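You operate a simulated robot arm through the tools that you are given. There is no shell and no other tool.

You are at the controls of a simulated two-armed robot. One attempt, no reset.

Task
Take the blue divider from the deck of the blue pallet and put it on the mesh shelf of the trolley. Put the blue cap with a wide rim from the deck of the green pallet on the blue liner. Pick up the filter labelled "100 micron" from the top of the parts table with one hand, pass it to the other hand and put it on the mesh shelf of the trolley. Open the pull-out shelf, take the blue-loop can and put it on the top of the pull-out shelf and shut the shelf again. Take the teal cap and put it on the pane with a blue edge. The order is free. Set down upright: blue divider, blue-loop can.

It is judged by the outcome, as a careful person would: the job done as asked, and still so three seconds after it is handed in. It fails if anything else is knocked over, pushed out of place, dropped, spilled or broken. Lids that push on must go on centred and level and be pressed home; caps that screw on are set level and turned clockwise until they are tight.

Robot
Two 7-joint arms with two-finger parallel grippers on one trunk, on a base that drives. Base frame: it is fixed to the floor where the robot stands at the start and does not move with it; the origin is under the middle of the robot, x ahead of it, y to its left, z up; the surface under the hand at the start is at about z = 60. Lengths are in cm, angles in degrees, forces in N, time in s.
The left shoulder is at the start at [18.3, 17.1, 108.1], the right one opposite. With the tool pointing down near the work surface each hand reaches from about 10 to 92 cm from the robot's upright axis, wherever it stands, measured 20 degrees to its own side. Places, roughly: blue cap with a wide rim (9x9x5 cm) [140, 10, 50]; blue divider (16x6x12 cm) [70, 10, 60]; blue liner (17x27x1 cm) [160, 0, 50]; blue-loop can (7x6x17 cm) [-800, 220, 100]; filter [-200, 625, 100]; mesh shelf of the trolley [-230, 360, 50]; pane with a blue edge (24x20x2 cm) [-850, 210, 90]; pull-out shelf [-400, 310, 30]; teal cap (6x6x3 cm) [-910, 210, 90]; top of the pull-out shelf [-400, 310, 30]. Payload 4.4 kg a hand.
Tool frame (each hand has its own): the origin (TCP) lies between the finger pads and is the grasp point; the fingertips stand 2.3 cm ahead of it; z points along the fingers, y is the line along which they close. The gripper opens to 9.4 cm. The fingers are 3.8 cm wide and 1 cm thick; the gripper's body (5.4 by 9.6 cm) begins 3.9 cm behind the TCP.
Orientation is that of the tool frame in the base frame, as a unit quaternion [x, y, z, w]. With the fingers straight down and closing along the base's y, the tool's x points along the base's -x, its y along +y and its z along -z.

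Tools
- The arms move only by the tool move_arm. It takes "left_moves", "right_moves" or both (then of equal length, played together; a hand with none holds still); each is a list that holds one entry, the list of rows, each a list of 6 numbers: the shift along the tool's x, y, z in units of 400 mm (1.0 is 400 mm), then the turn, a rotation vector about the tool's x, y, z in units of 90 degrees (1.0 is 90 degrees). In form: [[[x, y, z, rx, ry, rz], ...]]. A call has 1 to 20 rows; each row is the pose to reach, as a shift and turn from the pose commanded when the call began, along the tool's axes at that moment. "left_hand" and "right_hand" are, for a hand that has rows, the closure, from 0 (fully open) to 1 (shut), set as the call begins (left out, the last holds). A call with a number of a shift or a turn outside -1 to 1 is refused whole. Rows are played at 5 a second. More than 5 cm and 8.6 degrees between two rows, or a gripper value outside its range, and nothing of the call is played. Where a pose cannot be reached the arm comes as near as it can. A force on the tool above 40 N (or 10 N above the force at the start of the call, whichever is more), or a blocked arm, ends the call early, and 0.2 s more pass. Each finger travels about 7.2 cm/s and halts on what it meets, pressing with about 29 N; the grip force reading is that of the motor and also rises with nothing between the fingers. The clock runs only during rows and for 0.2 s after the last one: add rows that repeat a pose to give the fingers time. The reply holds the time, the measured pose of the TCP, the force on the tool along the base axes, the opening and the grip force, in the units named above and with some noise, with the torque about the TCP (base axes, N m) and any sound that the robot's microphone picked up.
- Cameras (640 x 400 px; columns grow to the right, rows downward): "scene" is now at [30.57, 1.72, 119.19]; the picture's right is [0.24, -0.97, 0.00], its down [-0.73, -0.18, -0.65] and it looks along [0.63, 0.16, -0.76] (base axes); focal length 248 px, centre (320, 200). "left" rides on the left gripper at [8.6, -1.6, -7.5] in its tool frame; the picture's right is [0.18, 0.98, 0.00], its down [-0.58, 0.11, -0.81] and it looks along [-0.79, 0.15, 0.59] (tool axes); focal length 243 px, centre (320, 200). "right" rides on the right gripper at [8.6, 1.6, -7.5] in its tool frame; the picture's right is [-0.18, 0.98, 0.00], its down [-0.58, -0.11, -0.81] and it looks along [-0.79, -0.15, 0.59] (tool axes); focal length 243 px, centre (320, 200). There is no depth. A picture from a camera that has moved, and an enlarged one, comes with that camera's place and axes in the base frame and with its lens.
- snapshot(camera): a new picture of that camera. No time passes.
- raise_lower(by): slides the trunk up (or, below 0, down) by that many cm; the arms and the scene camera ride with it, the base frame stays. It gives what a move gives, with no picture.
- steer(legs): drives the robot by 1 to 6 legs, each [ahead, left, turn to the left] in cm, cm and degrees, along the robot's own axes; the way and the turn of a leg run together, so that a leg with both is an arc; at most 150 cm and 180 degrees a leg. The arms and the cameras ride along, it lands a little off, and it stops where it bumps. It gives what a move gives.
- turn_head(pan, tilt): turns the head with the scene camera to pan (to the left, within 80 degrees either way) and tilt (down, from -29 to 69), counted from straight ahead of the robot. It gives what a move gives.
- enlarge(camera, box): a new picture of the part [left, top, right, bottom] of that camera's present view, enlarged. No time passes.
- hand_in(): hands the job in; it is judged then, once.

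Places have to be worked out from the pictures, the camera data and where the tool is seen. Open the grippers and draw the arms clear of the work before you hand the job in, unless the task says otherwise.

The tools are called after "Request:" as a command line: name --argument value ..., lists and objects as JSON in quotes. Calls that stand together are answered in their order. move_arm: Moves the arms, as the interface text tells. Its arguments: {"type":"object","properties":{"left_moves":{"type":"array","items":{"type":"array","items":{"type":"array","items":{"type":"number"}}}},"left_hand":{"type":"number"},"right_moves":{"type":"array","items":{"type":"array","items":{"type":"array","items":{"type":"number"}}}},"right_hand":{"type":"number"}},"required":[]} The other tools are called the same way: raise_lower (by) slides the trunk up or down; steer (legs) drives the base; turn_head (pan, tilt) turns the head that bears the scene camera; snapshot (camera) takes a picture; enlarge (camera, box) takes an enlarged picture of a part of a camera's view; hand_in () hands the job in.

At the start:

```text
clock: 0.0
left_position: [50.43, 32.23, 85.33]
left_orientation: [0.0, 1.0, 0.0, 0.0]
left_contact_force: [-0.4, -0.1, 0.0]
left_torque: [0.01, 0.01, 0.04]
left_width: 9.38
left_grasp_force: 0.1
right_position: [60.99, -17.89, 87.84]
right_orientation: [0.0, 1.0, 0.0, 0.0]
right_contact_force: [-1.1, -0.1, -0.1]
right_torque: [-0.02, -0.01, -0.02]
right_width: 9.39
right_grasp_force: 0.0
trunk travel left (down, up): [-10.0, 28.8]
robot x, y, heading: [-0.52, 0.45, -0.0]
head pan, tilt: [14.1, 49.3]
```

scene: 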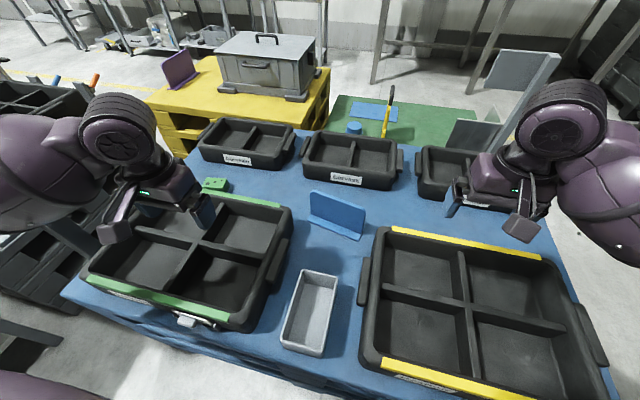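
right: 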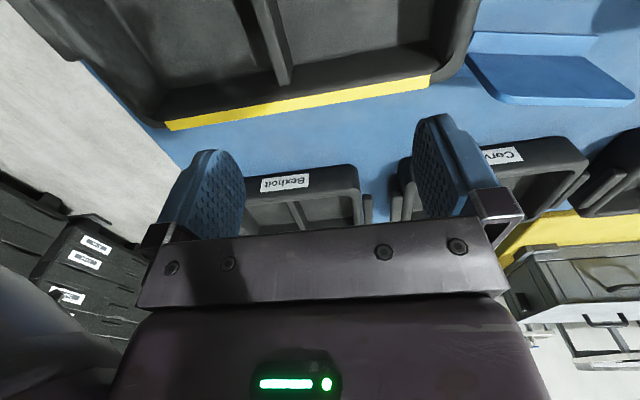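
left: 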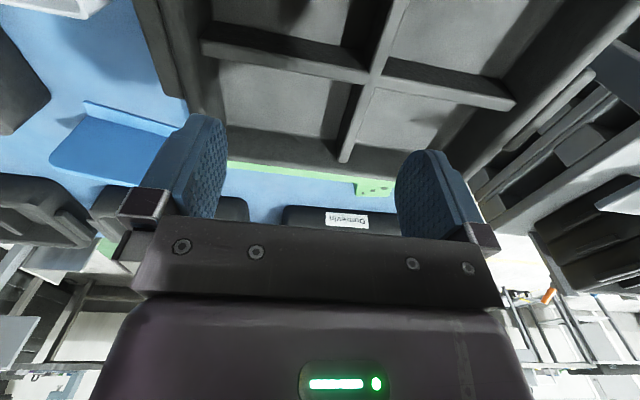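

I start by looking closer at the blue divider and the area around the green pallet.

Request:
enlarge --camera "scene" --box '[260, 160, 420, 260]'

Request:
enlarge --camera "scene" --box '[300, 60, 500, 185]'

```text
4.00 times, centred on (340, 210) of scene
camera zoom: at [30.57, 1.72, 119.19], right [0.24, -0.97, 0.0], down [-0.73, -0.18, -0.65], along [0.63, 0.16, -0.76], focal length 993 px, centre (240, 160)
```

zoom: 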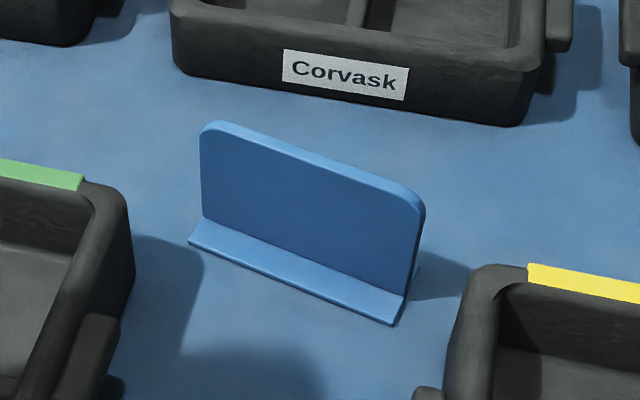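

```text
3.20 times, centred on (400, 122) of scene
camera zoom: at [30.57, 1.72, 119.19], right [0.24, -0.97, 0.0], down [-0.73, -0.18, -0.65], along [0.63, 0.16, -0.76], focal length 795 px, centre (64, 448)
```

zoom: 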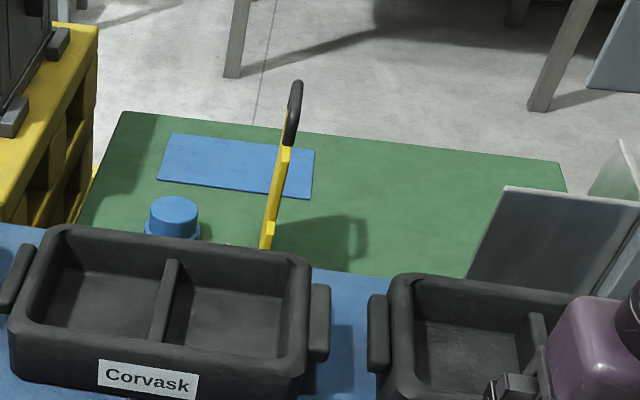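

The divider's plate seems to run from about (68,0) to (71,16) at the base with its top near z = 72. Before moving I look around to learn the layout.

Request:
turn_head --pan 0 --tilt 25

Request:
snapshot --camera "scene"

Request:
turn_head --pan 75 --tilt 25

Request:
snapshot --camera "scene"

Request:
turn_head --pan -75 --tilt 25

Request:
snapshot --camera "scene"

```text
clock: 0.9
left_position: [50.47, 32.33, 85.46]
left_orientation: [0.0, 1.0, 0.0, 0.001]
left_contact_force: [-0.5, -0.7, -0.2]
left_torque: [0.02, -0.02, -0.01]
left_width: 9.37
left_grasp_force: 0.0
right_position: [61.02, -17.94, 87.89]
right_orientation: [0.0, 1.0, 0.0, 0.001]
right_contact_force: [-0.3, -1.1, -0.1]
right_torque: [-0.03, 0.01, 0.0]
right_width: 9.39
right_grasp_force: 0.0
trunk travel left (down, up): [-10.0, 28.8]
robot x, y, heading: [0.04, 0.44, -0.2]
head pan, tilt: [0.0, 25.0]
```

```text
taken
camera scene: at [32.25, -0.17, 122.83], right [0.0, -1.0, 0.0], down [-0.42, 0.0, -0.91], along [0.91, 0.0, -0.42], focal length 248 px, centre (320, 200)
```

scene: 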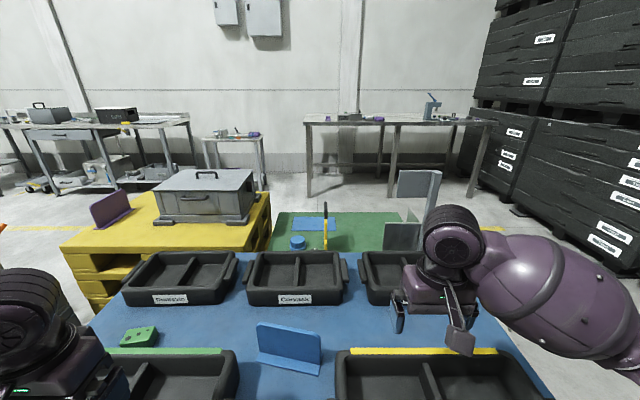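

```text
clock: 2.4
left_position: [50.46, 32.15, 85.44]
left_orientation: [0.0, 1.0, 0.0, 0.0]
left_contact_force: [0.2, -0.2, -0.1]
left_torque: [0.0, -0.01, 0.0]
left_width: 9.42
left_grasp_force: 0.0
right_position: [60.95, -17.99, 87.82]
right_orientation: [0.0, 1.0, 0.0, 0.0]
right_contact_force: [-0.7, -0.1, 0.6]
right_torque: [-0.02, 0.02, 0.01]
right_width: 9.39
right_grasp_force: 0.0
trunk travel left (down, up): [-10.0, 28.8]
robot x, y, heading: [-0.18, 0.48, 0.1]
head pan, tilt: [75.0, 25.0]
```

```text
taken
camera scene: at [25.43, 8.73, 122.84], right [0.97, -0.26, 0.0], down [-0.11, -0.41, -0.91], along [0.24, 0.88, -0.42], focal length 248 px, centre (320, 200)
```

scene: 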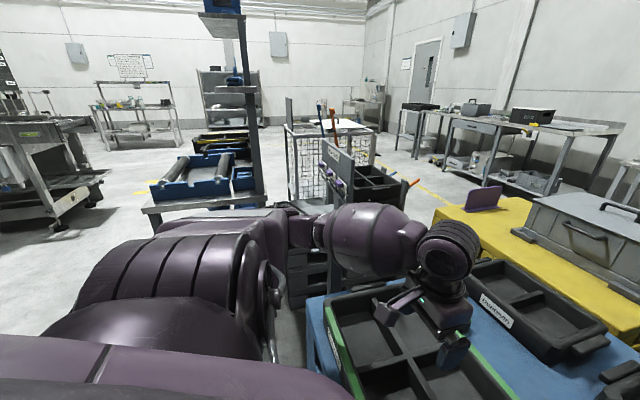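

```text
clock: 4.7
left_position: [50.54, 32.22, 85.35]
left_orientation: [-0.001, 1.0, 0.0, 0.0]
left_contact_force: [1.7, -0.1, -0.5]
left_torque: [0.0, 0.01, -0.01]
left_width: 9.38
left_grasp_force: 0.0
right_position: [61.03, -17.77, 87.81]
right_orientation: [0.0, 1.0, 0.0, 0.0]
right_contact_force: [-0.1, 0.5, -0.4]
right_torque: [0.02, -0.02, -0.03]
right_width: 9.41
right_grasp_force: 0.1
trunk travel left (down, up): [-10.0, 28.8]
robot x, y, heading: [0.15, -0.23, -0.1]
head pan, tilt: [-75.0, 25.0]
```

```text
taken
camera scene: at [25.42, -9.07, 122.84], right [-0.97, -0.26, 0.0], down [-0.11, 0.41, -0.91], along [0.23, -0.88, -0.42], focal length 248 px, centre (320, 200)
```

scene: 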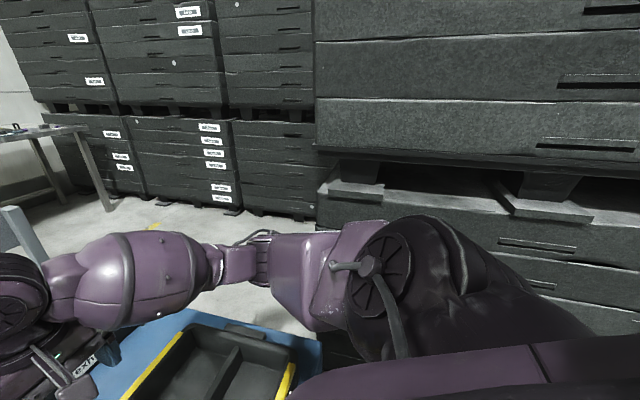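

I need the clearances on the right, so I look down there and also at the left side lower.

Request:
turn_head --pan -45 --tilt 35

Request:
snapshot --camera "scene"

Request:
turn_head --pan 40 --tilt 25

Request:
snapshot --camera "scene"

Request:
turn_head --pan 0 --tilt 69

Request:
snapshot --camera "scene"

```text
clock: 5.7
left_position: [50.51, 32.31, 85.31]
left_orientation: [-0.001, 1.0, 0.0, 0.0]
left_contact_force: [0.4, 0.4, 0.9]
left_torque: [0.01, 0.04, -0.01]
left_width: 9.4
left_grasp_force: 0.2
right_position: [60.97, -18.0, 87.71]
right_orientation: [0.0, 1.0, 0.0, -0.001]
right_contact_force: [-0.1, 0.6, 0.5]
right_torque: [0.03, 0.0, 0.0]
right_width: 9.42
right_grasp_force: 0.1
trunk travel left (down, up): [-10.0, 28.8]
robot x, y, heading: [-0.08, 0.03, 0.1]
head pan, tilt: [-45.0, 35.0]
```

```text
taken
camera scene: at [29.26, -6.4, 121.27], right [-0.71, -0.71, 0.0], down [-0.41, 0.41, -0.82], along [0.58, -0.58, -0.57], focal length 248 px, centre (320, 200)
```

scene: 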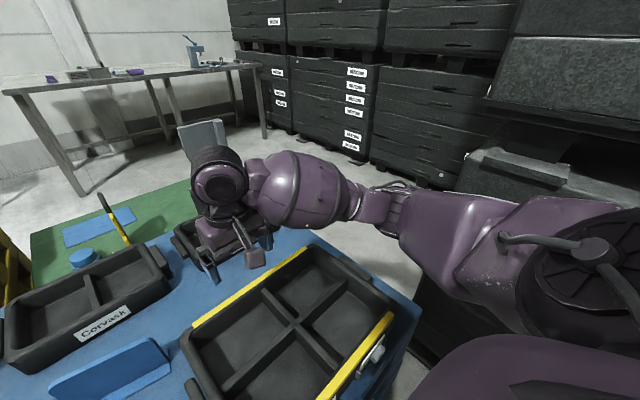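

```text
clock: 7.2
left_position: [50.38, 32.19, 85.31]
left_orientation: [0.0, 1.0, 0.0, 0.0]
left_contact_force: [-0.5, -0.2, -0.4]
left_torque: [-0.02, 0.04, 0.05]
left_width: 9.37
left_grasp_force: 0.0
right_position: [60.95, -18.04, 87.8]
right_orientation: [0.001, 1.0, -0.001, 0.001]
right_contact_force: [-0.1, 0.2, 0.2]
right_torque: [0.02, -0.03, -0.01]
right_width: 9.4
right_grasp_force: 0.1
trunk travel left (down, up): [-10.0, 28.8]
robot x, y, heading: [0.17, 0.2, 0.1]
head pan, tilt: [40.0, 25.0]
```

```text
taken
camera scene: at [30.1, 5.75, 122.84], right [0.64, -0.77, 0.0], down [-0.32, -0.27, -0.91], along [0.69, 0.58, -0.42], focal length 248 px, centre (320, 200)
```

scene: 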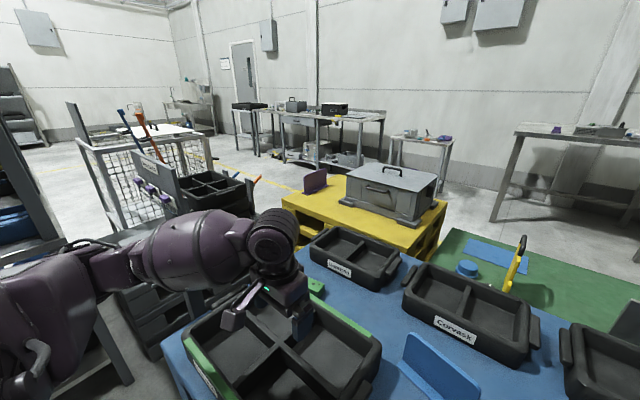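

```text
clock: 8.3
left_position: [50.52, 32.23, 85.32]
left_orientation: [0.0, 1.0, 0.0, 0.0]
left_contact_force: [0.5, 0.5, 0.0]
left_torque: [-0.03, -0.01, 0.01]
left_width: 9.4
left_grasp_force: 0.0
right_position: [61.01, -17.97, 87.88]
right_orientation: [0.0, 1.0, 0.0, 0.0]
right_contact_force: [-0.3, 0.0, -0.2]
right_torque: [-0.06, 0.01, 0.02]
right_width: 9.41
right_grasp_force: 0.1
trunk travel left (down, up): [-10.0, 28.8]
robot x, y, heading: [-0.16, 0.12, -0.1]
head pan, tilt: [0.0, 68.8]
```

```text
taken
camera scene: at [28.63, -0.17, 116.9], right [0.0, -1.0, 0.0], down [-0.93, 0.0, -0.36], along [0.36, 0.0, -0.93], focal length 248 px, centre (320, 200)
```

scene: 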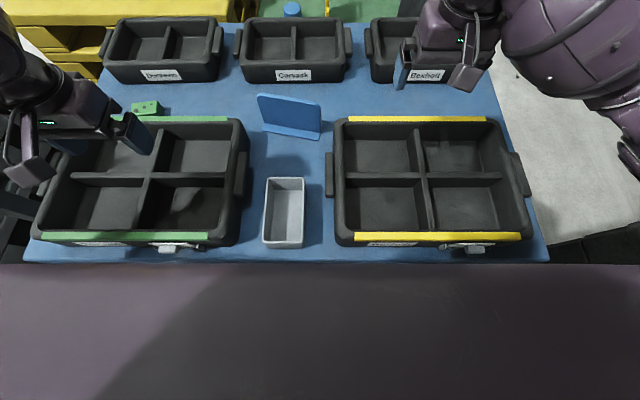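

The right route past the blue pallet looks narrow, so the divider goes first, since I can reach it from here. I move the left hand over it with the fingers closing across the plate, and the right hand moves aside.

Request:
move_arm --left_moves '[[[-0.054, -0.062, 0, 0, 0, -0.088], [-0.108, -0.125, 0, 0, 0, -0.176], [-0.161, -0.187, 0, 0, 0, -0.264], [-0.215, -0.249, 0, 0, 0, -0.352], [-0.269, -0.311, 0, 0, 0, -0.44], [-0.323, -0.374, 0, 0, 0, -0.528], [-0.376, -0.436, 0, 0, 0, -0.616], [-0.43, -0.498, 0, 0, 0, -0.704], [-0.484, -0.56, 0, 0, 0, -0.792], [-0.5375, -0.6225, 0, 0, 0, -0.88], [-0.5375, -0.6225, 0.05, 0, 0, -0.88], [-0.5375, -0.6225, 0.05, 0, 0, -0.88]]]' --right_moves '[[[0.05, -0.05, 0, 0, 0, 0], [0.1, -0.1, 0, 0, 0, 0], [0.15, -0.15, 0, 0, 0, 0], [0.2, -0.2, 0, 0, 0, 0], [0.25, -0.25, 0, 0, 0, 0], [0.25, -0.3, 0, 0, 0, 0], [0.25, -0.35, 0, 0, 0, 0], [0.25, -0.35, 0, 0, 0, 0], [0.25, -0.35, 0, 0, 0, 0], [0.25, -0.35, 0, 0, 0, 0], [0.25, -0.35, 0, 0, 0, 0], [0.25, -0.35, 0, 0, 0, 0]]]'

Request:
snapshot --camera "left"

Request:
snapshot --camera "scene"

```text
clock: 10.9
left_position: [72.03, 7.3, 83.31]
left_orientation: [-0.637, 0.771, 0.0, 0.0]
left_contact_force: [-0.4, -1.3, 1.1]
left_torque: [0.02, 0.0, 0.02]
left_width: 9.37
left_grasp_force: 0.0
right_position: [50.89, -31.9, 87.85]
right_orientation: [-0.001, 1.0, 0.0, 0.0]
right_contact_force: [-0.5, 0.0, 0.2]
right_torque: [0.02, -0.01, -0.04]
right_width: 9.42
right_grasp_force: 0.2
trunk travel left (down, up): [-10.0, 28.8]
robot x, y, heading: [-0.07, 0.02, 0.1]
head pan, tilt: [0.0, 68.8]
```

```text
taken
camera left: at [72.04, -1.61, 90.87], right [-1.0, 0.0, 0.0], down [0.0, 0.59, 0.81], along [0.0, 0.81, -0.59], focal length 243 px, centre (320, 200)
```

left: 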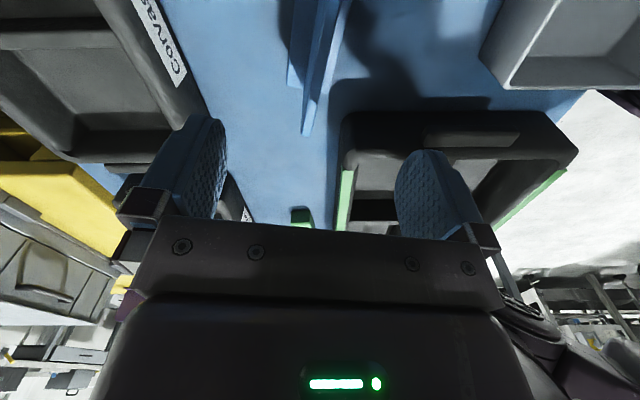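

```text
taken
camera scene: at [28.6, -0.17, 116.91], right [0.0, -1.0, 0.0], down [-0.93, 0.0, -0.36], along [0.36, 0.0, -0.93], focal length 248 px, centre (320, 200)
```

scene: 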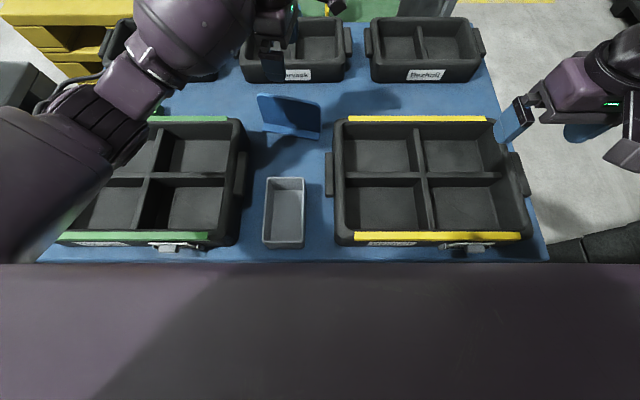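

Request:
enlarge --camera "left" --box '[240, 0, 400, 150]'

```text
2.67 times, centred on (320, 75) of left
camera zoom: at [72.04, -1.61, 90.87], right [-1.0, 0.0, 0.0], down [0.0, 0.59, 0.81], along [0.0, 0.81, -0.59], focal length 647 px, centre (320, 533)
```

zoom: 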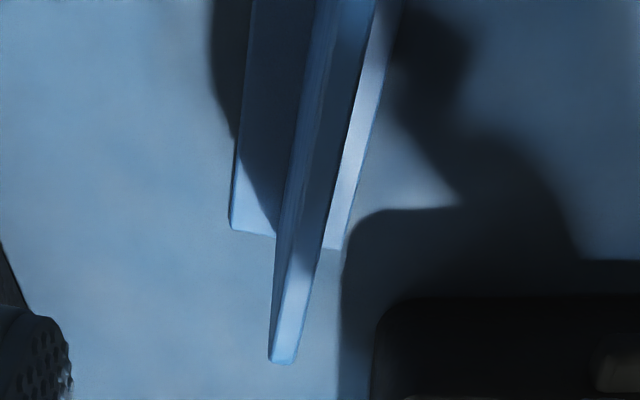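

The plate's top edge passes near (72.2, 7.5), and it's aligned with the fingers. I go down to z ≈ 69.5 and then close.

Request:
move_arm --left_moves '[[[0, -0.005, 0.1, 0, 0, 0], [0, -0.005, 0.2, 0, 0, 0], [0, -0.005, 0.28, 0, 0, 0], [0, -0.005, 0.345, 0, 0, 0], [0, -0.005, 0.345, 0, 0, 0]]]'

Request:
move_arm --left_moves '[[[0, 0, 0, 0, 0, 0], [0, 0, 0, 0, 0, 0], [0, 0, 0, 0, 0, 0], [0, 0, 0, 0, 0, 0], [0, 0, 0, 0, 0, 0], [0, 0, 0, 0, 0, 0]]]' --left_hand 1

Request:
snapshot --camera "left"

```text
clock: 12.2
left_position: [72.14, 7.33, 69.45]
left_orientation: [-0.637, 0.771, 0.0, -0.001]
left_contact_force: [-0.6, 0.5, -0.1]
left_torque: [0.02, -0.02, -0.01]
left_width: 9.41
left_grasp_force: 0.0
right_position: [50.94, -31.86, 87.83]
right_orientation: [0.0, 1.0, 0.0, 0.0]
right_contact_force: [-0.3, 0.3, -0.7]
right_torque: [-0.02, 0.01, 0.02]
right_width: 9.41
right_grasp_force: 0.0
trunk travel left (down, up): [-10.0, 28.8]
robot x, y, heading: [-0.03, 0.14, 0.1]
head pan, tilt: [0.0, 68.8]
```

```text
clock: 13.6
left_position: [72.02, 7.32, 69.37]
left_orientation: [-0.638, 0.77, 0.0, 0.0]
left_contact_force: [1.6, 0.0, 0.1]
left_torque: [-0.15, -0.02, 0.01]
left_width: 0.99
left_grasp_force: 28.5
right_position: [50.96, -31.99, 87.81]
right_orientation: [0.001, 1.0, -0.001, 0.0]
right_contact_force: [0.3, -0.3, 0.6]
right_torque: [-0.01, -0.01, -0.03]
right_width: 9.37
right_grasp_force: 0.1
trunk travel left (down, up): [-10.0, 28.8]
robot x, y, heading: [0.13, -0.29, 0.0]
head pan, tilt: [0.0, 68.8]
```

```text
taken
camera left: at [72.1, -1.54, 76.98], right [-1.0, 0.0, 0.0], down [0.0, 0.59, 0.81], along [0.0, 0.81, -0.59], focal length 243 px, centre (320, 200)
```

left: 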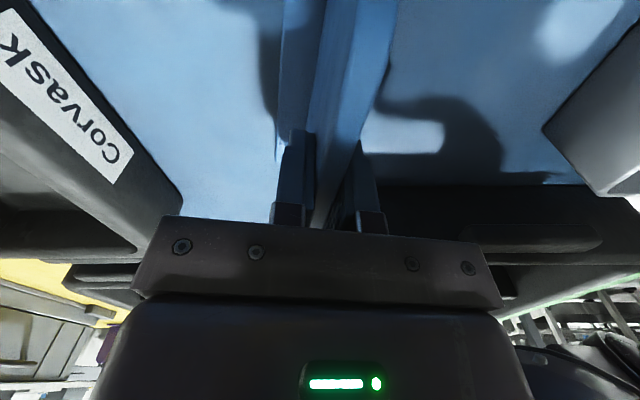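

Gripped (width 0.99 cm). I lift it straight up and draw it in toward the robot.

Request:
move_arm --left_moves '[[[0, 0, -0.1, 0, 0, 0], [0, 0, -0.2, 0, 0, 0], [0, 0, -0.3, 0, 0, 0], [0, 0, -0.4, 0, 0, 0], [0, 0, -0.5, 0, 0, 0], [0, 0, -0.6, 0, 0, 0], [-0.048, 0.089, -0.65, 0, 0, 0], [-0.097, 0.178, -0.65, 0, 0, 0], [-0.145, 0.267, -0.65, 0, 0, 0], [-0.194, 0.357, -0.65, 0, 0, 0], [-0.242, 0.446, -0.65, 0, 0, 0], [-0.29, 0.535, -0.65, 0, 0, 0], [-0.339, 0.625, -0.65, 0, 0, 0], [-0.339, 0.625, -0.65, 0, 0, 0]]]'

Request:
snapshot --camera "left"

Request:
snapshot --camera "scene"

```text
clock: 16.6
left_position: [50.22, 25.27, 95.54]
left_orientation: [-0.637, 0.771, 0.001, 0.0]
left_contact_force: [0.2, 0.6, -1.1]
left_torque: [0.01, 0.01, 0.01]
left_width: 0.97
left_grasp_force: 29.0
right_position: [50.94, -31.92, 87.69]
right_orientation: [0.0, 1.0, 0.0, 0.0]
right_contact_force: [0.4, -0.1, -0.7]
right_torque: [-0.02, -0.02, 0.0]
right_width: 9.39
right_grasp_force: 0.1
trunk travel left (down, up): [-10.0, 28.8]
robot x, y, heading: [-0.1, -0.09, -0.1]
head pan, tilt: [0.0, 68.8]
```

```text
taken
camera left: at [50.21, 16.45, 102.96], right [-1.0, 0.0, 0.0], down [0.0, 0.59, 0.81], along [0.0, 0.81, -0.59], focal length 243 px, centre (320, 200)
```

left: 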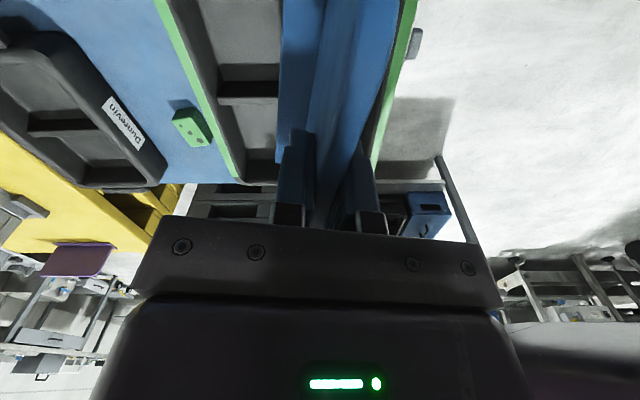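

```text
taken
camera scene: at [28.7, -0.19, 116.86], right [0.0, -1.0, 0.0], down [-0.93, 0.0, -0.36], along [0.36, 0.0, -0.93], focal length 248 px, centre (320, 200)
```

scene: 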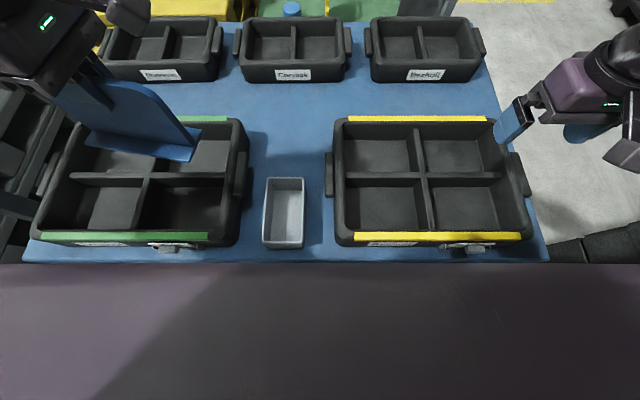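

Holding it well. I back away 50 cm from the pallet and look left and around.

Request:
steer --legs '[[-50, 0, 0]]'

Request:
turn_head --pan 80 --tilt 30

Request:
snapshot --camera "scene"

Request:
turn_head --pan 40 --tilt 30

Request:
snapshot --camera "scene"

Request:
turn_head --pan -60 --tilt 35

Request:
snapshot --camera "scene"

```text
clock: 19.5
left_position: [0.81, 25.26, 95.5]
left_orientation: [-0.637, 0.771, 0.001, 0.0]
left_contact_force: [-0.1, -0.5, -1.7]
left_torque: [-0.02, 0.02, 0.02]
left_width: 1.0
left_grasp_force: 28.9
right_position: [1.43, -31.98, 87.77]
right_orientation: [0.001, 1.0, 0.001, 0.0]
right_contact_force: [-0.5, 0.0, 1.3]
right_torque: [-0.02, -0.01, 0.0]
right_width: 9.41
right_grasp_force: 0.2
trunk travel left (down, up): [-10.0, 28.8]
robot x, y, heading: [-49.3, -0.2, 0.0]
head pan, tilt: [0.0, 68.8]
```

```text
clock: 21.0
left_position: [0.76, 25.27, 95.45]
left_orientation: [-0.637, 0.771, -0.001, 0.0]
left_contact_force: [0.1, -0.4, -2.0]
left_torque: [0.0, -0.01, -0.01]
left_width: 0.99
left_grasp_force: 29.0
right_position: [1.47, -31.92, 87.75]
right_orientation: [0.0, 1.0, 0.001, 0.0]
right_contact_force: [0.4, 0.0, -0.3]
right_torque: [0.0, -0.03, 0.01]
right_width: 9.42
right_grasp_force: 0.1
trunk travel left (down, up): [-10.0, 28.8]
robot x, y, heading: [-49.55, 0.13, -0.0]
head pan, tilt: [80.0, 30.0]
```

```text
taken
camera scene: at [-24.77, 8.74, 122.04], right [0.98, -0.17, 0.0], down [-0.09, -0.49, -0.87], along [0.15, 0.85, -0.5], focal length 248 px, centre (320, 200)
```

scene: 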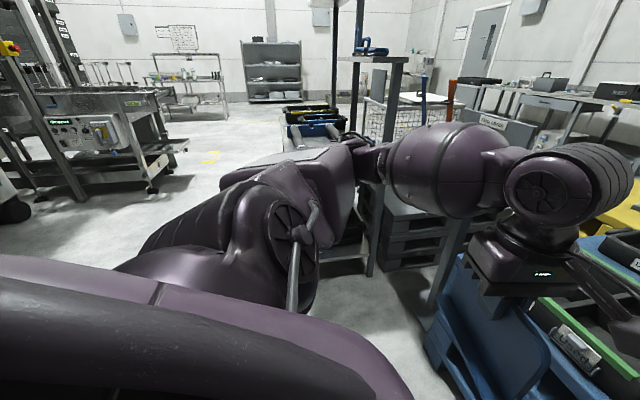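

```text
clock: 22.1
left_position: [0.91, 25.4, 95.6]
left_orientation: [-0.637, 0.771, 0.0, 0.0]
left_contact_force: [-0.4, 0.2, -2.2]
left_torque: [0.0, 0.0, 0.01]
left_width: 0.98
left_grasp_force: 29.1
right_position: [1.53, -32.0, 87.82]
right_orientation: [0.0, 1.0, 0.0, 0.0]
right_contact_force: [-0.3, -1.0, 0.6]
right_torque: [-0.01, -0.03, -0.01]
right_width: 9.36
right_grasp_force: 0.0
trunk travel left (down, up): [-10.0, 28.8]
robot x, y, heading: [-49.31, 0.06, -0.1]
head pan, tilt: [40.0, 30.0]
```

```text
taken
camera scene: at [-19.43, 5.65, 122.04], right [0.64, -0.77, 0.0], down [-0.38, -0.32, -0.87], along [0.66, 0.56, -0.5], focal length 248 px, centre (320, 200)
```

scene: 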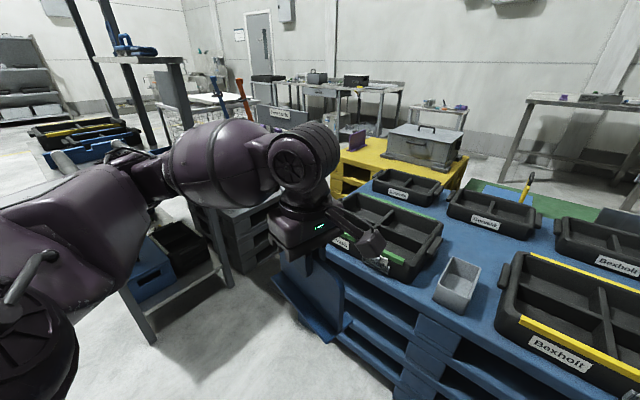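

```text
clock: 23.8
left_position: [0.84, 25.34, 95.43]
left_orientation: [-0.638, 0.77, 0.0, 0.0]
left_contact_force: [0.2, -0.7, -1.7]
left_torque: [0.02, 0.0, -0.02]
left_width: 0.97
left_grasp_force: 29.0
right_position: [1.56, -31.88, 87.8]
right_orientation: [0.0, 1.0, 0.001, 0.0]
right_contact_force: [0.1, -0.1, -0.4]
right_torque: [0.01, 0.0, -0.01]
right_width: 9.4
right_grasp_force: 0.1
trunk travel left (down, up): [-10.0, 28.8]
robot x, y, heading: [-49.38, -0.0, 0.1]
head pan, tilt: [-60.0, 35.0]
```

```text
taken
camera scene: at [-21.95, -7.79, 121.26], right [-0.87, -0.5, 0.0], down [-0.29, 0.5, -0.82], along [0.41, -0.71, -0.57], focal length 248 px, centre (320, 200)
```

scene: 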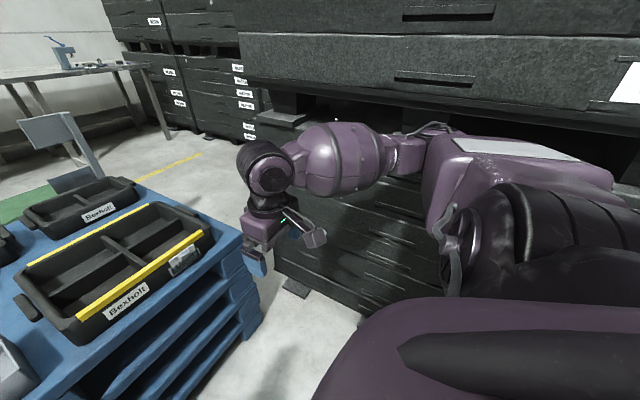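

The stack on my right looks near (corner about (43,-72)) and a rack stands left at about (-18..26, 115), so I shift left 20 cm and turn left in two stages.

Request:
steer --legs '[[-10, 20, 0], [0, 0, 45]]'

Request:
turn_head --pan 30 --tilt 25

Request:
snapshot --camera "scene"

Request:
turn_head --pan 80 --tilt 25

Request:
snapshot --camera "scene"

```text
clock: 28.3
left_position: [-41.82, 73.64, 95.57]
left_orientation: [0.884, -0.468, 0.0, 0.0]
left_contact_force: [0.2, -0.7, -1.6]
left_torque: [-0.01, 0.01, 0.01]
left_width: 0.96
left_grasp_force: 29.0
right_position: [-0.79, 33.62, 87.75]
right_orientation: [-0.383, 0.924, 0.0, 0.0]
right_contact_force: [0.3, 0.0, -0.5]
right_torque: [-0.01, 0.0, 0.0]
right_width: 9.42
right_grasp_force: 0.0
trunk travel left (down, up): [-10.0, 28.8]
robot x, y, heading: [-59.49, 20.27, 45.1]
head pan, tilt: [-60.0, 35.0]
```

```text
clock: 29.9
left_position: [-41.71, 73.62, 95.52]
left_orientation: [0.884, -0.468, 0.0, 0.0]
left_contact_force: [-1.3, 0.1, -2.2]
left_torque: [0.02, 0.01, 0.01]
left_width: 0.94
left_grasp_force: 29.1
right_position: [-0.67, 33.6, 87.77]
right_orientation: [-0.383, 0.924, 0.0, 0.0]
right_contact_force: [0.1, 0.2, 0.1]
right_torque: [-0.02, 0.01, 0.0]
right_width: 9.39
right_grasp_force: 0.0
trunk travel left (down, up): [-10.0, 28.8]
robot x, y, heading: [-59.51, 20.23, 44.7]
head pan, tilt: [30.0, 25.0]
```

```text
taken
camera scene: at [-40.7, 45.2, 122.84], right [0.97, -0.26, 0.0], down [-0.11, -0.41, -0.91], along [0.24, 0.88, -0.42], focal length 248 px, centre (320, 200)
```

scene: 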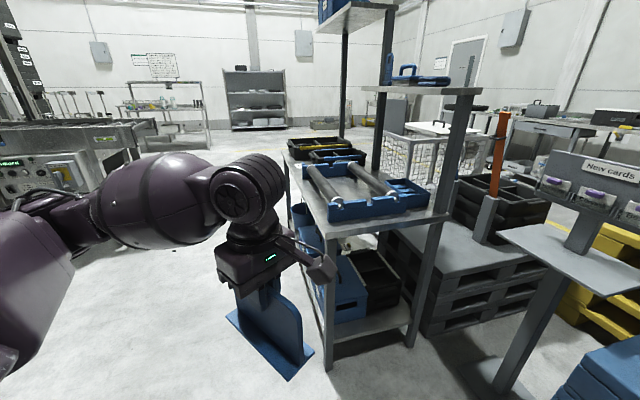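

```text
clock: 31.1
left_position: [-41.73, 73.61, 95.51]
left_orientation: [0.884, -0.468, 0.0, 0.0]
left_contact_force: [-0.2, -0.1, -1.4]
left_torque: [0.04, -0.01, 0.01]
left_width: 0.99
left_grasp_force: 28.8
right_position: [-0.87, 33.58, 87.9]
right_orientation: [-0.383, 0.924, 0.0, -0.001]
right_contact_force: [-0.5, -0.1, 0.2]
right_torque: [-0.01, 0.0, 0.02]
right_width: 9.41
right_grasp_force: 0.1
trunk travel left (down, up): [-10.0, 28.8]
robot x, y, heading: [-59.46, 20.52, 44.9]
head pan, tilt: [80.0, 25.0]
```

```text
taken
camera scene: at [-48.37, 43.86, 122.84], right [0.82, 0.57, 0.0], down [0.24, -0.35, -0.91], along [-0.52, 0.74, -0.42], focal length 248 px, centre (320, 200)
```

scene: 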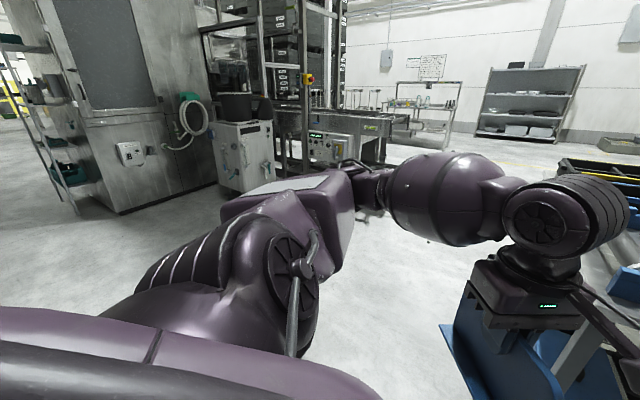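

The way ahead to the left of the rack is open. I turn to face +y, move left, and look toward the trolley's place at (-230, 360).

Request:
steer --legs '[[0, 0, 45], [0, 60, 0]]'

Request:
turn_head --pan 15 --tilt 20

Request:
snapshot --camera "scene"

Request:
turn_head --pan 70 --tilt 20

Request:
snapshot --camera "scene"

Request:
turn_head --pan -40 --tilt 20

Request:
snapshot --camera "scene"

```text
clock: 39.0
left_position: [-145.41, 71.13, 95.58]
left_orientation: [0.995, -0.098, 0.0, 0.001]
left_contact_force: [-0.4, -1.1, -0.4]
left_torque: [-0.03, -0.02, 0.01]
left_width: 0.97
left_grasp_force: 29.3
right_position: [-88.26, 71.44, 87.78]
right_orientation: [-0.705, 0.709, 0.001, 0.0]
right_contact_force: [0.5, 0.2, 0.1]
right_torque: [0.01, -0.02, 0.01]
right_width: 9.4
right_grasp_force: 0.1
trunk travel left (down, up): [-10.0, 28.8]
robot x, y, heading: [-120.83, 20.4, 89.5]
head pan, tilt: [80.0, 25.0]
```

```text
clock: 40.4
left_position: [-145.63, 71.2, 95.43]
left_orientation: [0.995, -0.097, 0.001, 0.0]
left_contact_force: [-0.3, 0.0, -0.4]
left_torque: [0.03, -0.01, 0.0]
left_width: 1.0
left_grasp_force: 28.6
right_position: [-88.29, 71.39, 87.82]
right_orientation: [-0.705, 0.709, 0.0, 0.001]
right_contact_force: [0.4, 0.4, 0.0]
right_torque: [0.0, -0.03, -0.01]
right_width: 9.39
right_grasp_force: 0.0
trunk travel left (down, up): [-10.0, 28.8]
robot x, y, heading: [-120.61, 20.57, 89.8]
head pan, tilt: [15.0, 20.0]
```

```text
taken
camera scene: at [-122.7, 52.52, 123.65], right [0.97, 0.25, 0.0], down [0.09, -0.33, -0.94], along [-0.24, 0.91, -0.34], focal length 248 px, centre (320, 200)
```

scene: 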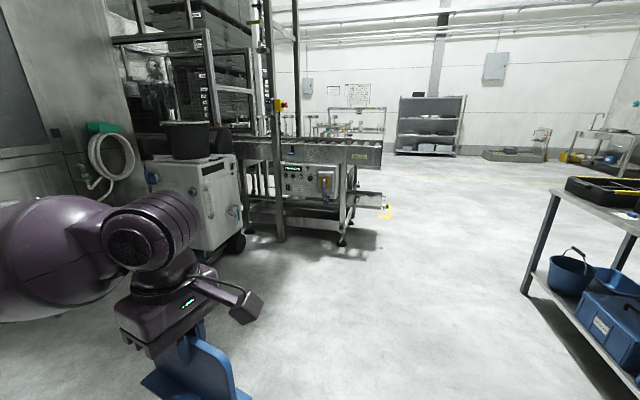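

```text
clock: 41.6
left_position: [-145.5, 71.26, 95.55]
left_orientation: [0.995, -0.098, 0.0, 0.0]
left_contact_force: [-0.1, 0.5, -1.3]
left_torque: [-0.01, 0.01, 0.02]
left_width: 0.98
left_grasp_force: 29.3
right_position: [-88.34, 71.4, 87.78]
right_orientation: [-0.705, 0.71, 0.0, 0.0]
right_contact_force: [0.2, 0.2, -0.1]
right_torque: [0.01, -0.01, -0.01]
right_width: 9.41
right_grasp_force: 0.0
trunk travel left (down, up): [-10.0, 28.8]
robot x, y, heading: [-120.53, 20.82, 89.6]
head pan, tilt: [70.0, 20.0]
```

```text
taken
camera scene: at [-129.07, 46.77, 123.65], right [0.35, 0.94, 0.0], down [0.32, -0.12, -0.94], along [-0.88, 0.33, -0.34], focal length 248 px, centre (320, 200)
```

scene: 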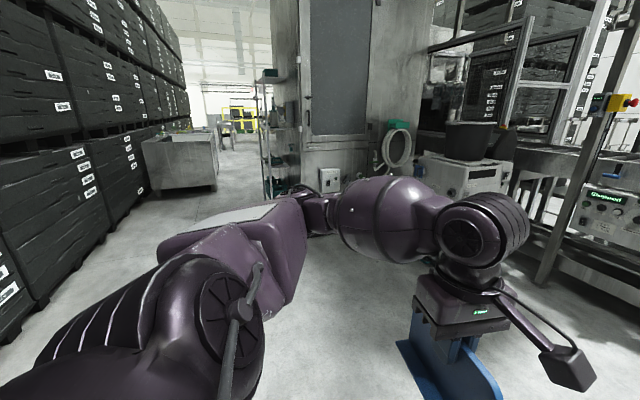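

```text
clock: 43.5
left_position: [-145.59, 71.1, 95.51]
left_orientation: [0.995, -0.097, 0.0, 0.0]
left_contact_force: [0.1, -0.5, -1.8]
left_torque: [0.01, -0.01, 0.0]
left_width: 0.97
left_grasp_force: 29.4
right_position: [-88.34, 71.47, 87.82]
right_orientation: [-0.705, 0.709, 0.0, 0.0]
right_contact_force: [0.3, -1.5, 0.5]
right_torque: [0.03, 0.02, 0.03]
right_width: 9.4
right_grasp_force: 0.1
trunk travel left (down, up): [-10.0, 28.8]
robot x, y, heading: [-120.36, 20.92, 89.8]
head pan, tilt: [-40.0, 20.0]
```

```text
taken
camera scene: at [-114.31, 50.6, 123.65], right [0.76, -0.65, 0.0], down [-0.22, -0.26, -0.94], along [0.61, 0.72, -0.34], focal length 248 px, centre (320, 200)
```

scene: 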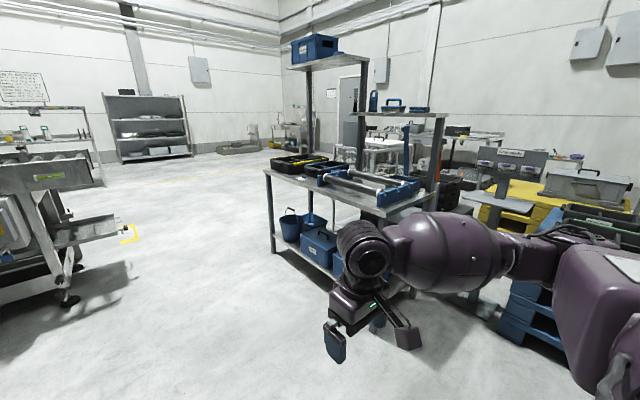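

The corridor between the roller machine (its end near x=-155) and the rack (x≈-15) is open. I shift right to x≈-86, drive ahead and then look left for the trolley.

Request:
steer --legs '[[0, -35, 0], [140, 0, 0]]'

Request:
turn_head --pan 15 --tilt 20

Request:
snapshot --camera "scene"

Request:
turn_head --pan 60 --tilt 20

Request:
snapshot --camera "scene"

Request:
turn_head --pan -60 --tilt 20

Request:
snapshot --camera "scene"

```text
clock: 53.8
left_position: [-106.16, 213.69, 95.54]
left_orientation: [0.993, -0.116, 0.0, 0.001]
left_contact_force: [-0.2, -0.2, -1.7]
left_torque: [0.02, 0.02, 0.0]
left_width: 0.97
left_grasp_force: 29.3
right_position: [-48.92, 211.89, 87.81]
right_orientation: [-0.692, 0.722, 0.0, 0.0]
right_contact_force: [-0.2, -0.1, -0.3]
right_torque: [0.0, 0.03, -0.01]
right_width: 9.39
right_grasp_force: 0.0
trunk travel left (down, up): [-10.0, 28.8]
robot x, y, heading: [-83.08, 162.36, 87.3]
head pan, tilt: [-40.0, 20.0]
```

```text
clock: 55.0
left_position: [-106.15, 213.77, 95.53]
left_orientation: [0.993, -0.116, -0.001, 0.0]
left_contact_force: [-0.5, -0.1, -1.5]
left_torque: [0.01, -0.04, 0.01]
left_width: 0.98
left_grasp_force: 29.3
right_position: [-48.94, 212.0, 87.74]
right_orientation: [-0.692, 0.722, 0.0, -0.001]
right_contact_force: [0.0, 0.2, -0.8]
right_torque: [-0.02, -0.01, 0.03]
right_width: 9.41
right_grasp_force: 0.0
trunk travel left (down, up): [-10.0, 28.8]
robot x, y, heading: [-83.14, 162.63, 87.9]
head pan, tilt: [15.0, 20.0]
```

```text
taken
camera scene: at [-83.91, 194.36, 123.65], right [0.98, 0.22, 0.0], down [0.07, -0.33, -0.94], along [-0.2, 0.92, -0.34], focal length 248 px, centre (320, 200)
```

scene: 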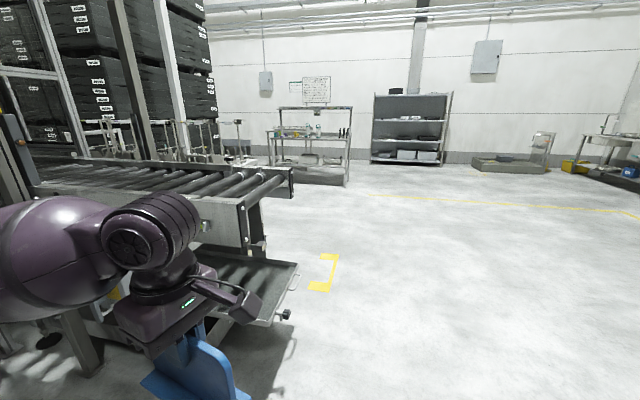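

```text
clock: 56.1
left_position: [-106.08, 213.89, 95.45]
left_orientation: [0.993, -0.115, 0.0, 0.0]
left_contact_force: [-0.1, -0.7, -1.9]
left_torque: [0.01, 0.0, 0.0]
left_width: 0.98
left_grasp_force: 28.1
right_position: [-48.94, 211.97, 87.86]
right_orientation: [-0.691, 0.722, 0.0, 0.0]
right_contact_force: [-0.4, -0.1, -0.1]
right_torque: [-0.02, 0.02, -0.01]
right_width: 9.38
right_grasp_force: 0.1
trunk travel left (down, up): [-10.0, 28.8]
robot x, y, heading: [-82.73, 162.81, 87.5]
head pan, tilt: [60.0, 20.0]
```

```text
taken
camera scene: at [-89.75, 190.27, 123.65], right [0.54, 0.84, 0.0], down [0.29, -0.18, -0.94], along [-0.79, 0.51, -0.34], focal length 248 px, centre (320, 200)
```

scene: 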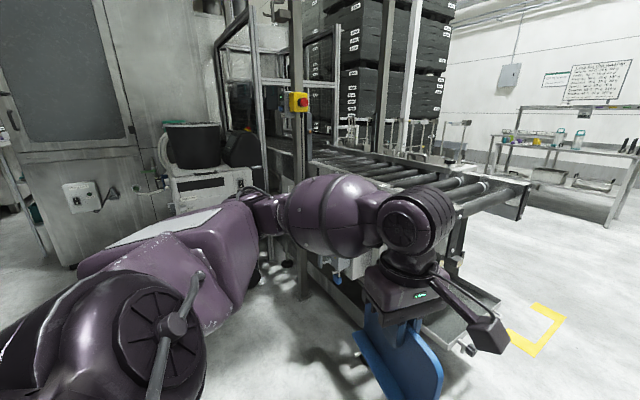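

```text
clock: 58.1
left_position: [-106.16, 213.82, 95.52]
left_orientation: [0.993, -0.116, 0.0, 0.0]
left_contact_force: [0.5, 0.8, -1.3]
left_torque: [0.0, 0.0, 0.02]
left_width: 0.97
left_grasp_force: 29.4
right_position: [-48.83, 211.99, 87.76]
right_orientation: [-0.691, 0.722, 0.0, 0.0]
right_contact_force: [-0.6, 0.2, 0.1]
right_torque: [-0.02, 0.01, -0.01]
right_width: 9.39
right_grasp_force: 0.1
trunk travel left (down, up): [-10.0, 28.8]
robot x, y, heading: [-82.94, 162.34, 87.5]
head pan, tilt: [-60.0, 20.0]
```

```text
taken
camera scene: at [-73.65, 189.57, 123.65], right [0.46, -0.89, 0.0], down [-0.3, -0.16, -0.94], along [0.83, 0.43, -0.34], focal length 248 px, centre (320, 200)
```

scene: 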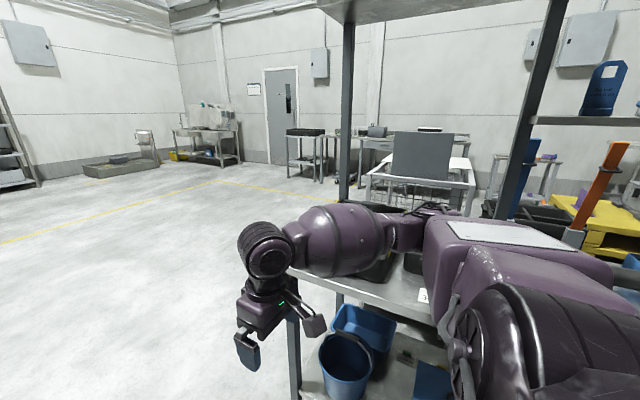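

The rack corner is near (-26,224) and the roller conveyor ends near x≈-121 at about z=80. I raise the trunk so that the arms pass over both, then weave through forward and to the right.

Request:
raise_lower --by 26

Request:
steer --legs '[[65, -4, 2], [60, -25, 0], [130, 0, 0]]'

Request:
turn_head --pan 75 --tilt 25

Request:
snapshot --camera "scene"

Request:
turn_head --pan 30 --tilt 20

Request:
snapshot --camera "scene"

```text
clock: 60.8
left_position: [-106.19, 213.74, 121.42]
left_orientation: [0.993, -0.116, 0.001, 0.001]
left_contact_force: [-0.2, 0.2, -1.2]
left_torque: [0.02, 0.01, 0.0]
left_width: 0.97
left_grasp_force: 29.0
right_position: [-48.85, 211.89, 113.66]
right_orientation: [-0.691, 0.723, -0.001, -0.001]
right_contact_force: [0.7, -0.5, 0.6]
right_torque: [0.03, 0.01, 0.0]
right_width: 9.41
right_grasp_force: 0.1
trunk travel left (down, up): [-36.0, 2.8]
robot x, y, heading: [-82.85, 162.7, 87.6]
head pan, tilt: [-60.0, 20.0]
```

```text
clock: 73.9
left_position: [-79.68, 470.55, 121.52]
left_orientation: [0.996, -0.085, 0.0, 0.0]
left_contact_force: [0.1, 0.2, -1.7]
left_torque: [0.01, -0.01, 0.04]
left_width: 0.98
left_grasp_force: 29.1
right_position: [-22.41, 472.42, 113.65]
right_orientation: [0.713, -0.701, 0.001, 0.0]
right_contact_force: [-0.3, 0.0, -0.3]
right_torque: [-0.04, -0.03, 0.02]
right_width: 9.42
right_grasp_force: 0.0
trunk travel left (down, up): [-36.0, 2.8]
robot x, y, heading: [-53.72, 420.84, 91.0]
head pan, tilt: [-60.0, 20.0]
```

```text
clock: 76.1
left_position: [-79.75, 470.53, 121.55]
left_orientation: [0.996, -0.085, 0.0, 0.0]
left_contact_force: [-1.1, -0.2, -1.3]
left_torque: [0.0, 0.02, -0.01]
left_width: 0.95
left_grasp_force: 29.2
right_position: [-22.47, 472.33, 113.86]
right_orientation: [0.713, -0.701, 0.0, -0.001]
right_contact_force: [0.3, -0.1, 0.1]
right_torque: [0.01, -0.01, -0.02]
right_width: 9.38
right_grasp_force: 0.0
trunk travel left (down, up): [-36.0, 2.8]
robot x, y, heading: [-53.33, 421.08, 91.0]
head pan, tilt: [75.0, 25.0]
```

```text
taken
camera scene: at [-62.42, 428.5, 151.45], right [0.24, 0.97, 0.0], down [0.41, -0.1, -0.91], along [-0.88, 0.22, -0.42], focal length 248 px, centre (320, 200)
```

scene: 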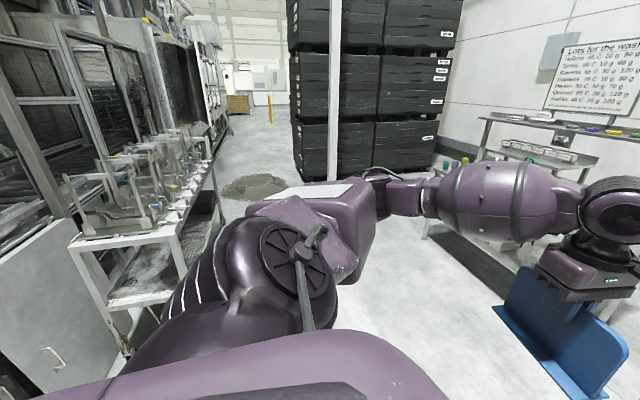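

```text
clock: 77.2
left_position: [-79.56, 470.61, 121.38]
left_orientation: [0.996, -0.085, 0.0, -0.001]
left_contact_force: [-0.1, -0.5, -1.5]
left_torque: [-0.02, 0.01, -0.02]
left_width: 0.97
left_grasp_force: 29.0
right_position: [-22.53, 472.26, 113.82]
right_orientation: [0.714, -0.701, -0.001, 0.0]
right_contact_force: [0.0, -0.9, 0.2]
right_torque: [0.02, 0.04, 0.01]
right_width: 9.42
right_grasp_force: 0.0
trunk travel left (down, up): [-36.0, 2.8]
robot x, y, heading: [-53.67, 420.93, 91.0]
head pan, tilt: [30.0, 20.0]
```

```text
taken
camera scene: at [-58.29, 434.24, 152.26], right [0.86, 0.52, 0.0], down [0.18, -0.29, -0.94], along [-0.48, 0.8, -0.34], focal length 248 px, centre (320, 200)
```

scene: 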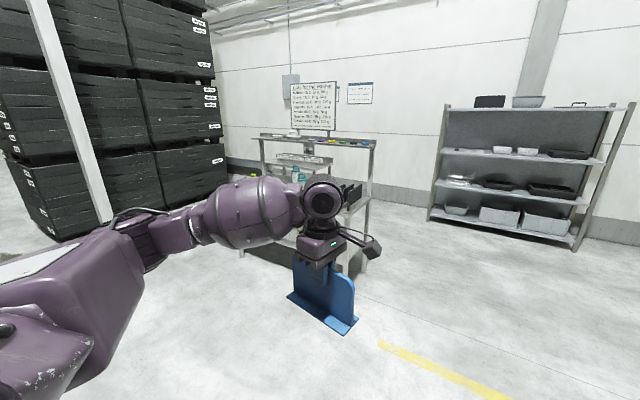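

The rack on wheels beyond the conveyor (around x -180..-290, y 340-385) with fixtures on top seems to be the trolley. I turn to face -x and study it.

Request:
steer --legs '[[25, 0, 0], [0, 0, 90]]'

Request:
turn_head --pan 35 --tilt 25

Request:
snapshot --camera "scene"

Request:
turn_head --pan -30 --tilt 20

Request:
snapshot --camera "scene"

```text
clock: 82.8
left_position: [-103.8, 419.43, 121.59]
left_orientation: [0.765, 0.644, 0.0, 0.0]
left_contact_force: [-0.4, 0.4, -1.6]
left_torque: [0.02, 0.0, -0.03]
left_width: 0.97
left_grasp_force: 29.3
right_position: [-105.51, 476.66, 113.85]
right_orientation: [1.0, 0.007, -0.001, 0.0]
right_contact_force: [0.5, -0.1, 0.3]
right_torque: [-0.01, -0.02, 0.01]
right_width: 9.39
right_grasp_force: 0.1
trunk travel left (down, up): [-36.0, 2.8]
robot x, y, heading: [-53.78, 445.49, -179.0]
head pan, tilt: [30.0, 20.0]
```

```text
clock: 83.5
left_position: [-103.78, 419.56, 121.46]
left_orientation: [0.765, 0.644, 0.0, 0.0]
left_contact_force: [-0.7, -0.4, -2.1]
left_torque: [-0.03, -0.01, 0.0]
left_width: 1.0
left_grasp_force: 29.0
right_position: [-105.4, 476.72, 113.83]
right_orientation: [1.0, 0.008, 0.0, 0.0]
right_contact_force: [0.2, 0.3, 0.9]
right_torque: [0.0, 0.02, -0.01]
right_width: 9.42
right_grasp_force: 0.1
trunk travel left (down, up): [-36.0, 2.8]
robot x, y, heading: [-54.19, 445.29, -179.0]
head pan, tilt: [35.0, 25.0]
```

```text
taken
camera scene: at [-66.98, 439.86, 151.45], right [-0.59, 0.81, 0.0], down [0.34, 0.25, -0.91], along [-0.73, -0.53, -0.42], focal length 248 px, centre (320, 200)
```

scene: 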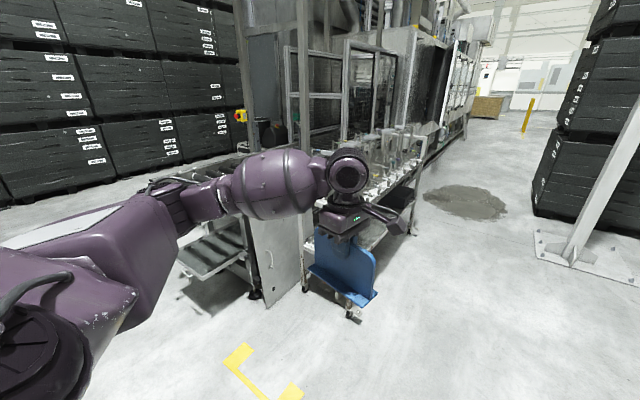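

```text
clock: 84.8
left_position: [-103.92, 419.46, 121.48]
left_orientation: [0.766, 0.643, 0.0, 0.0]
left_contact_force: [-0.1, 0.1, -1.7]
left_torque: [0.01, 0.05, -0.01]
left_width: 0.95
left_grasp_force: 29.0
right_position: [-105.44, 476.61, 113.83]
right_orientation: [1.0, 0.008, 0.0, -0.001]
right_contact_force: [-0.5, -0.5, 0.1]
right_torque: [-0.02, 0.03, 0.03]
right_width: 9.41
right_grasp_force: 0.0
trunk travel left (down, up): [-36.0, 2.8]
robot x, y, heading: [-54.17, 445.39, -179.1]
head pan, tilt: [-30.0, 20.0]
```

```text
taken
camera scene: at [-67.65, 449.78, 152.26], right [0.49, 0.87, 0.0], down [0.3, -0.17, -0.94], along [-0.82, 0.46, -0.34], focal length 248 px, centre (320, 200)
```

scene: 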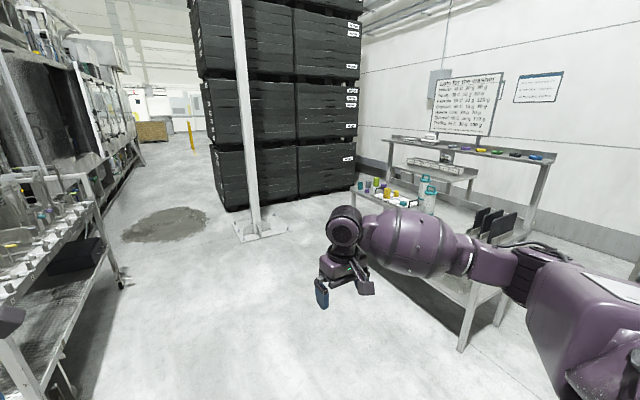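

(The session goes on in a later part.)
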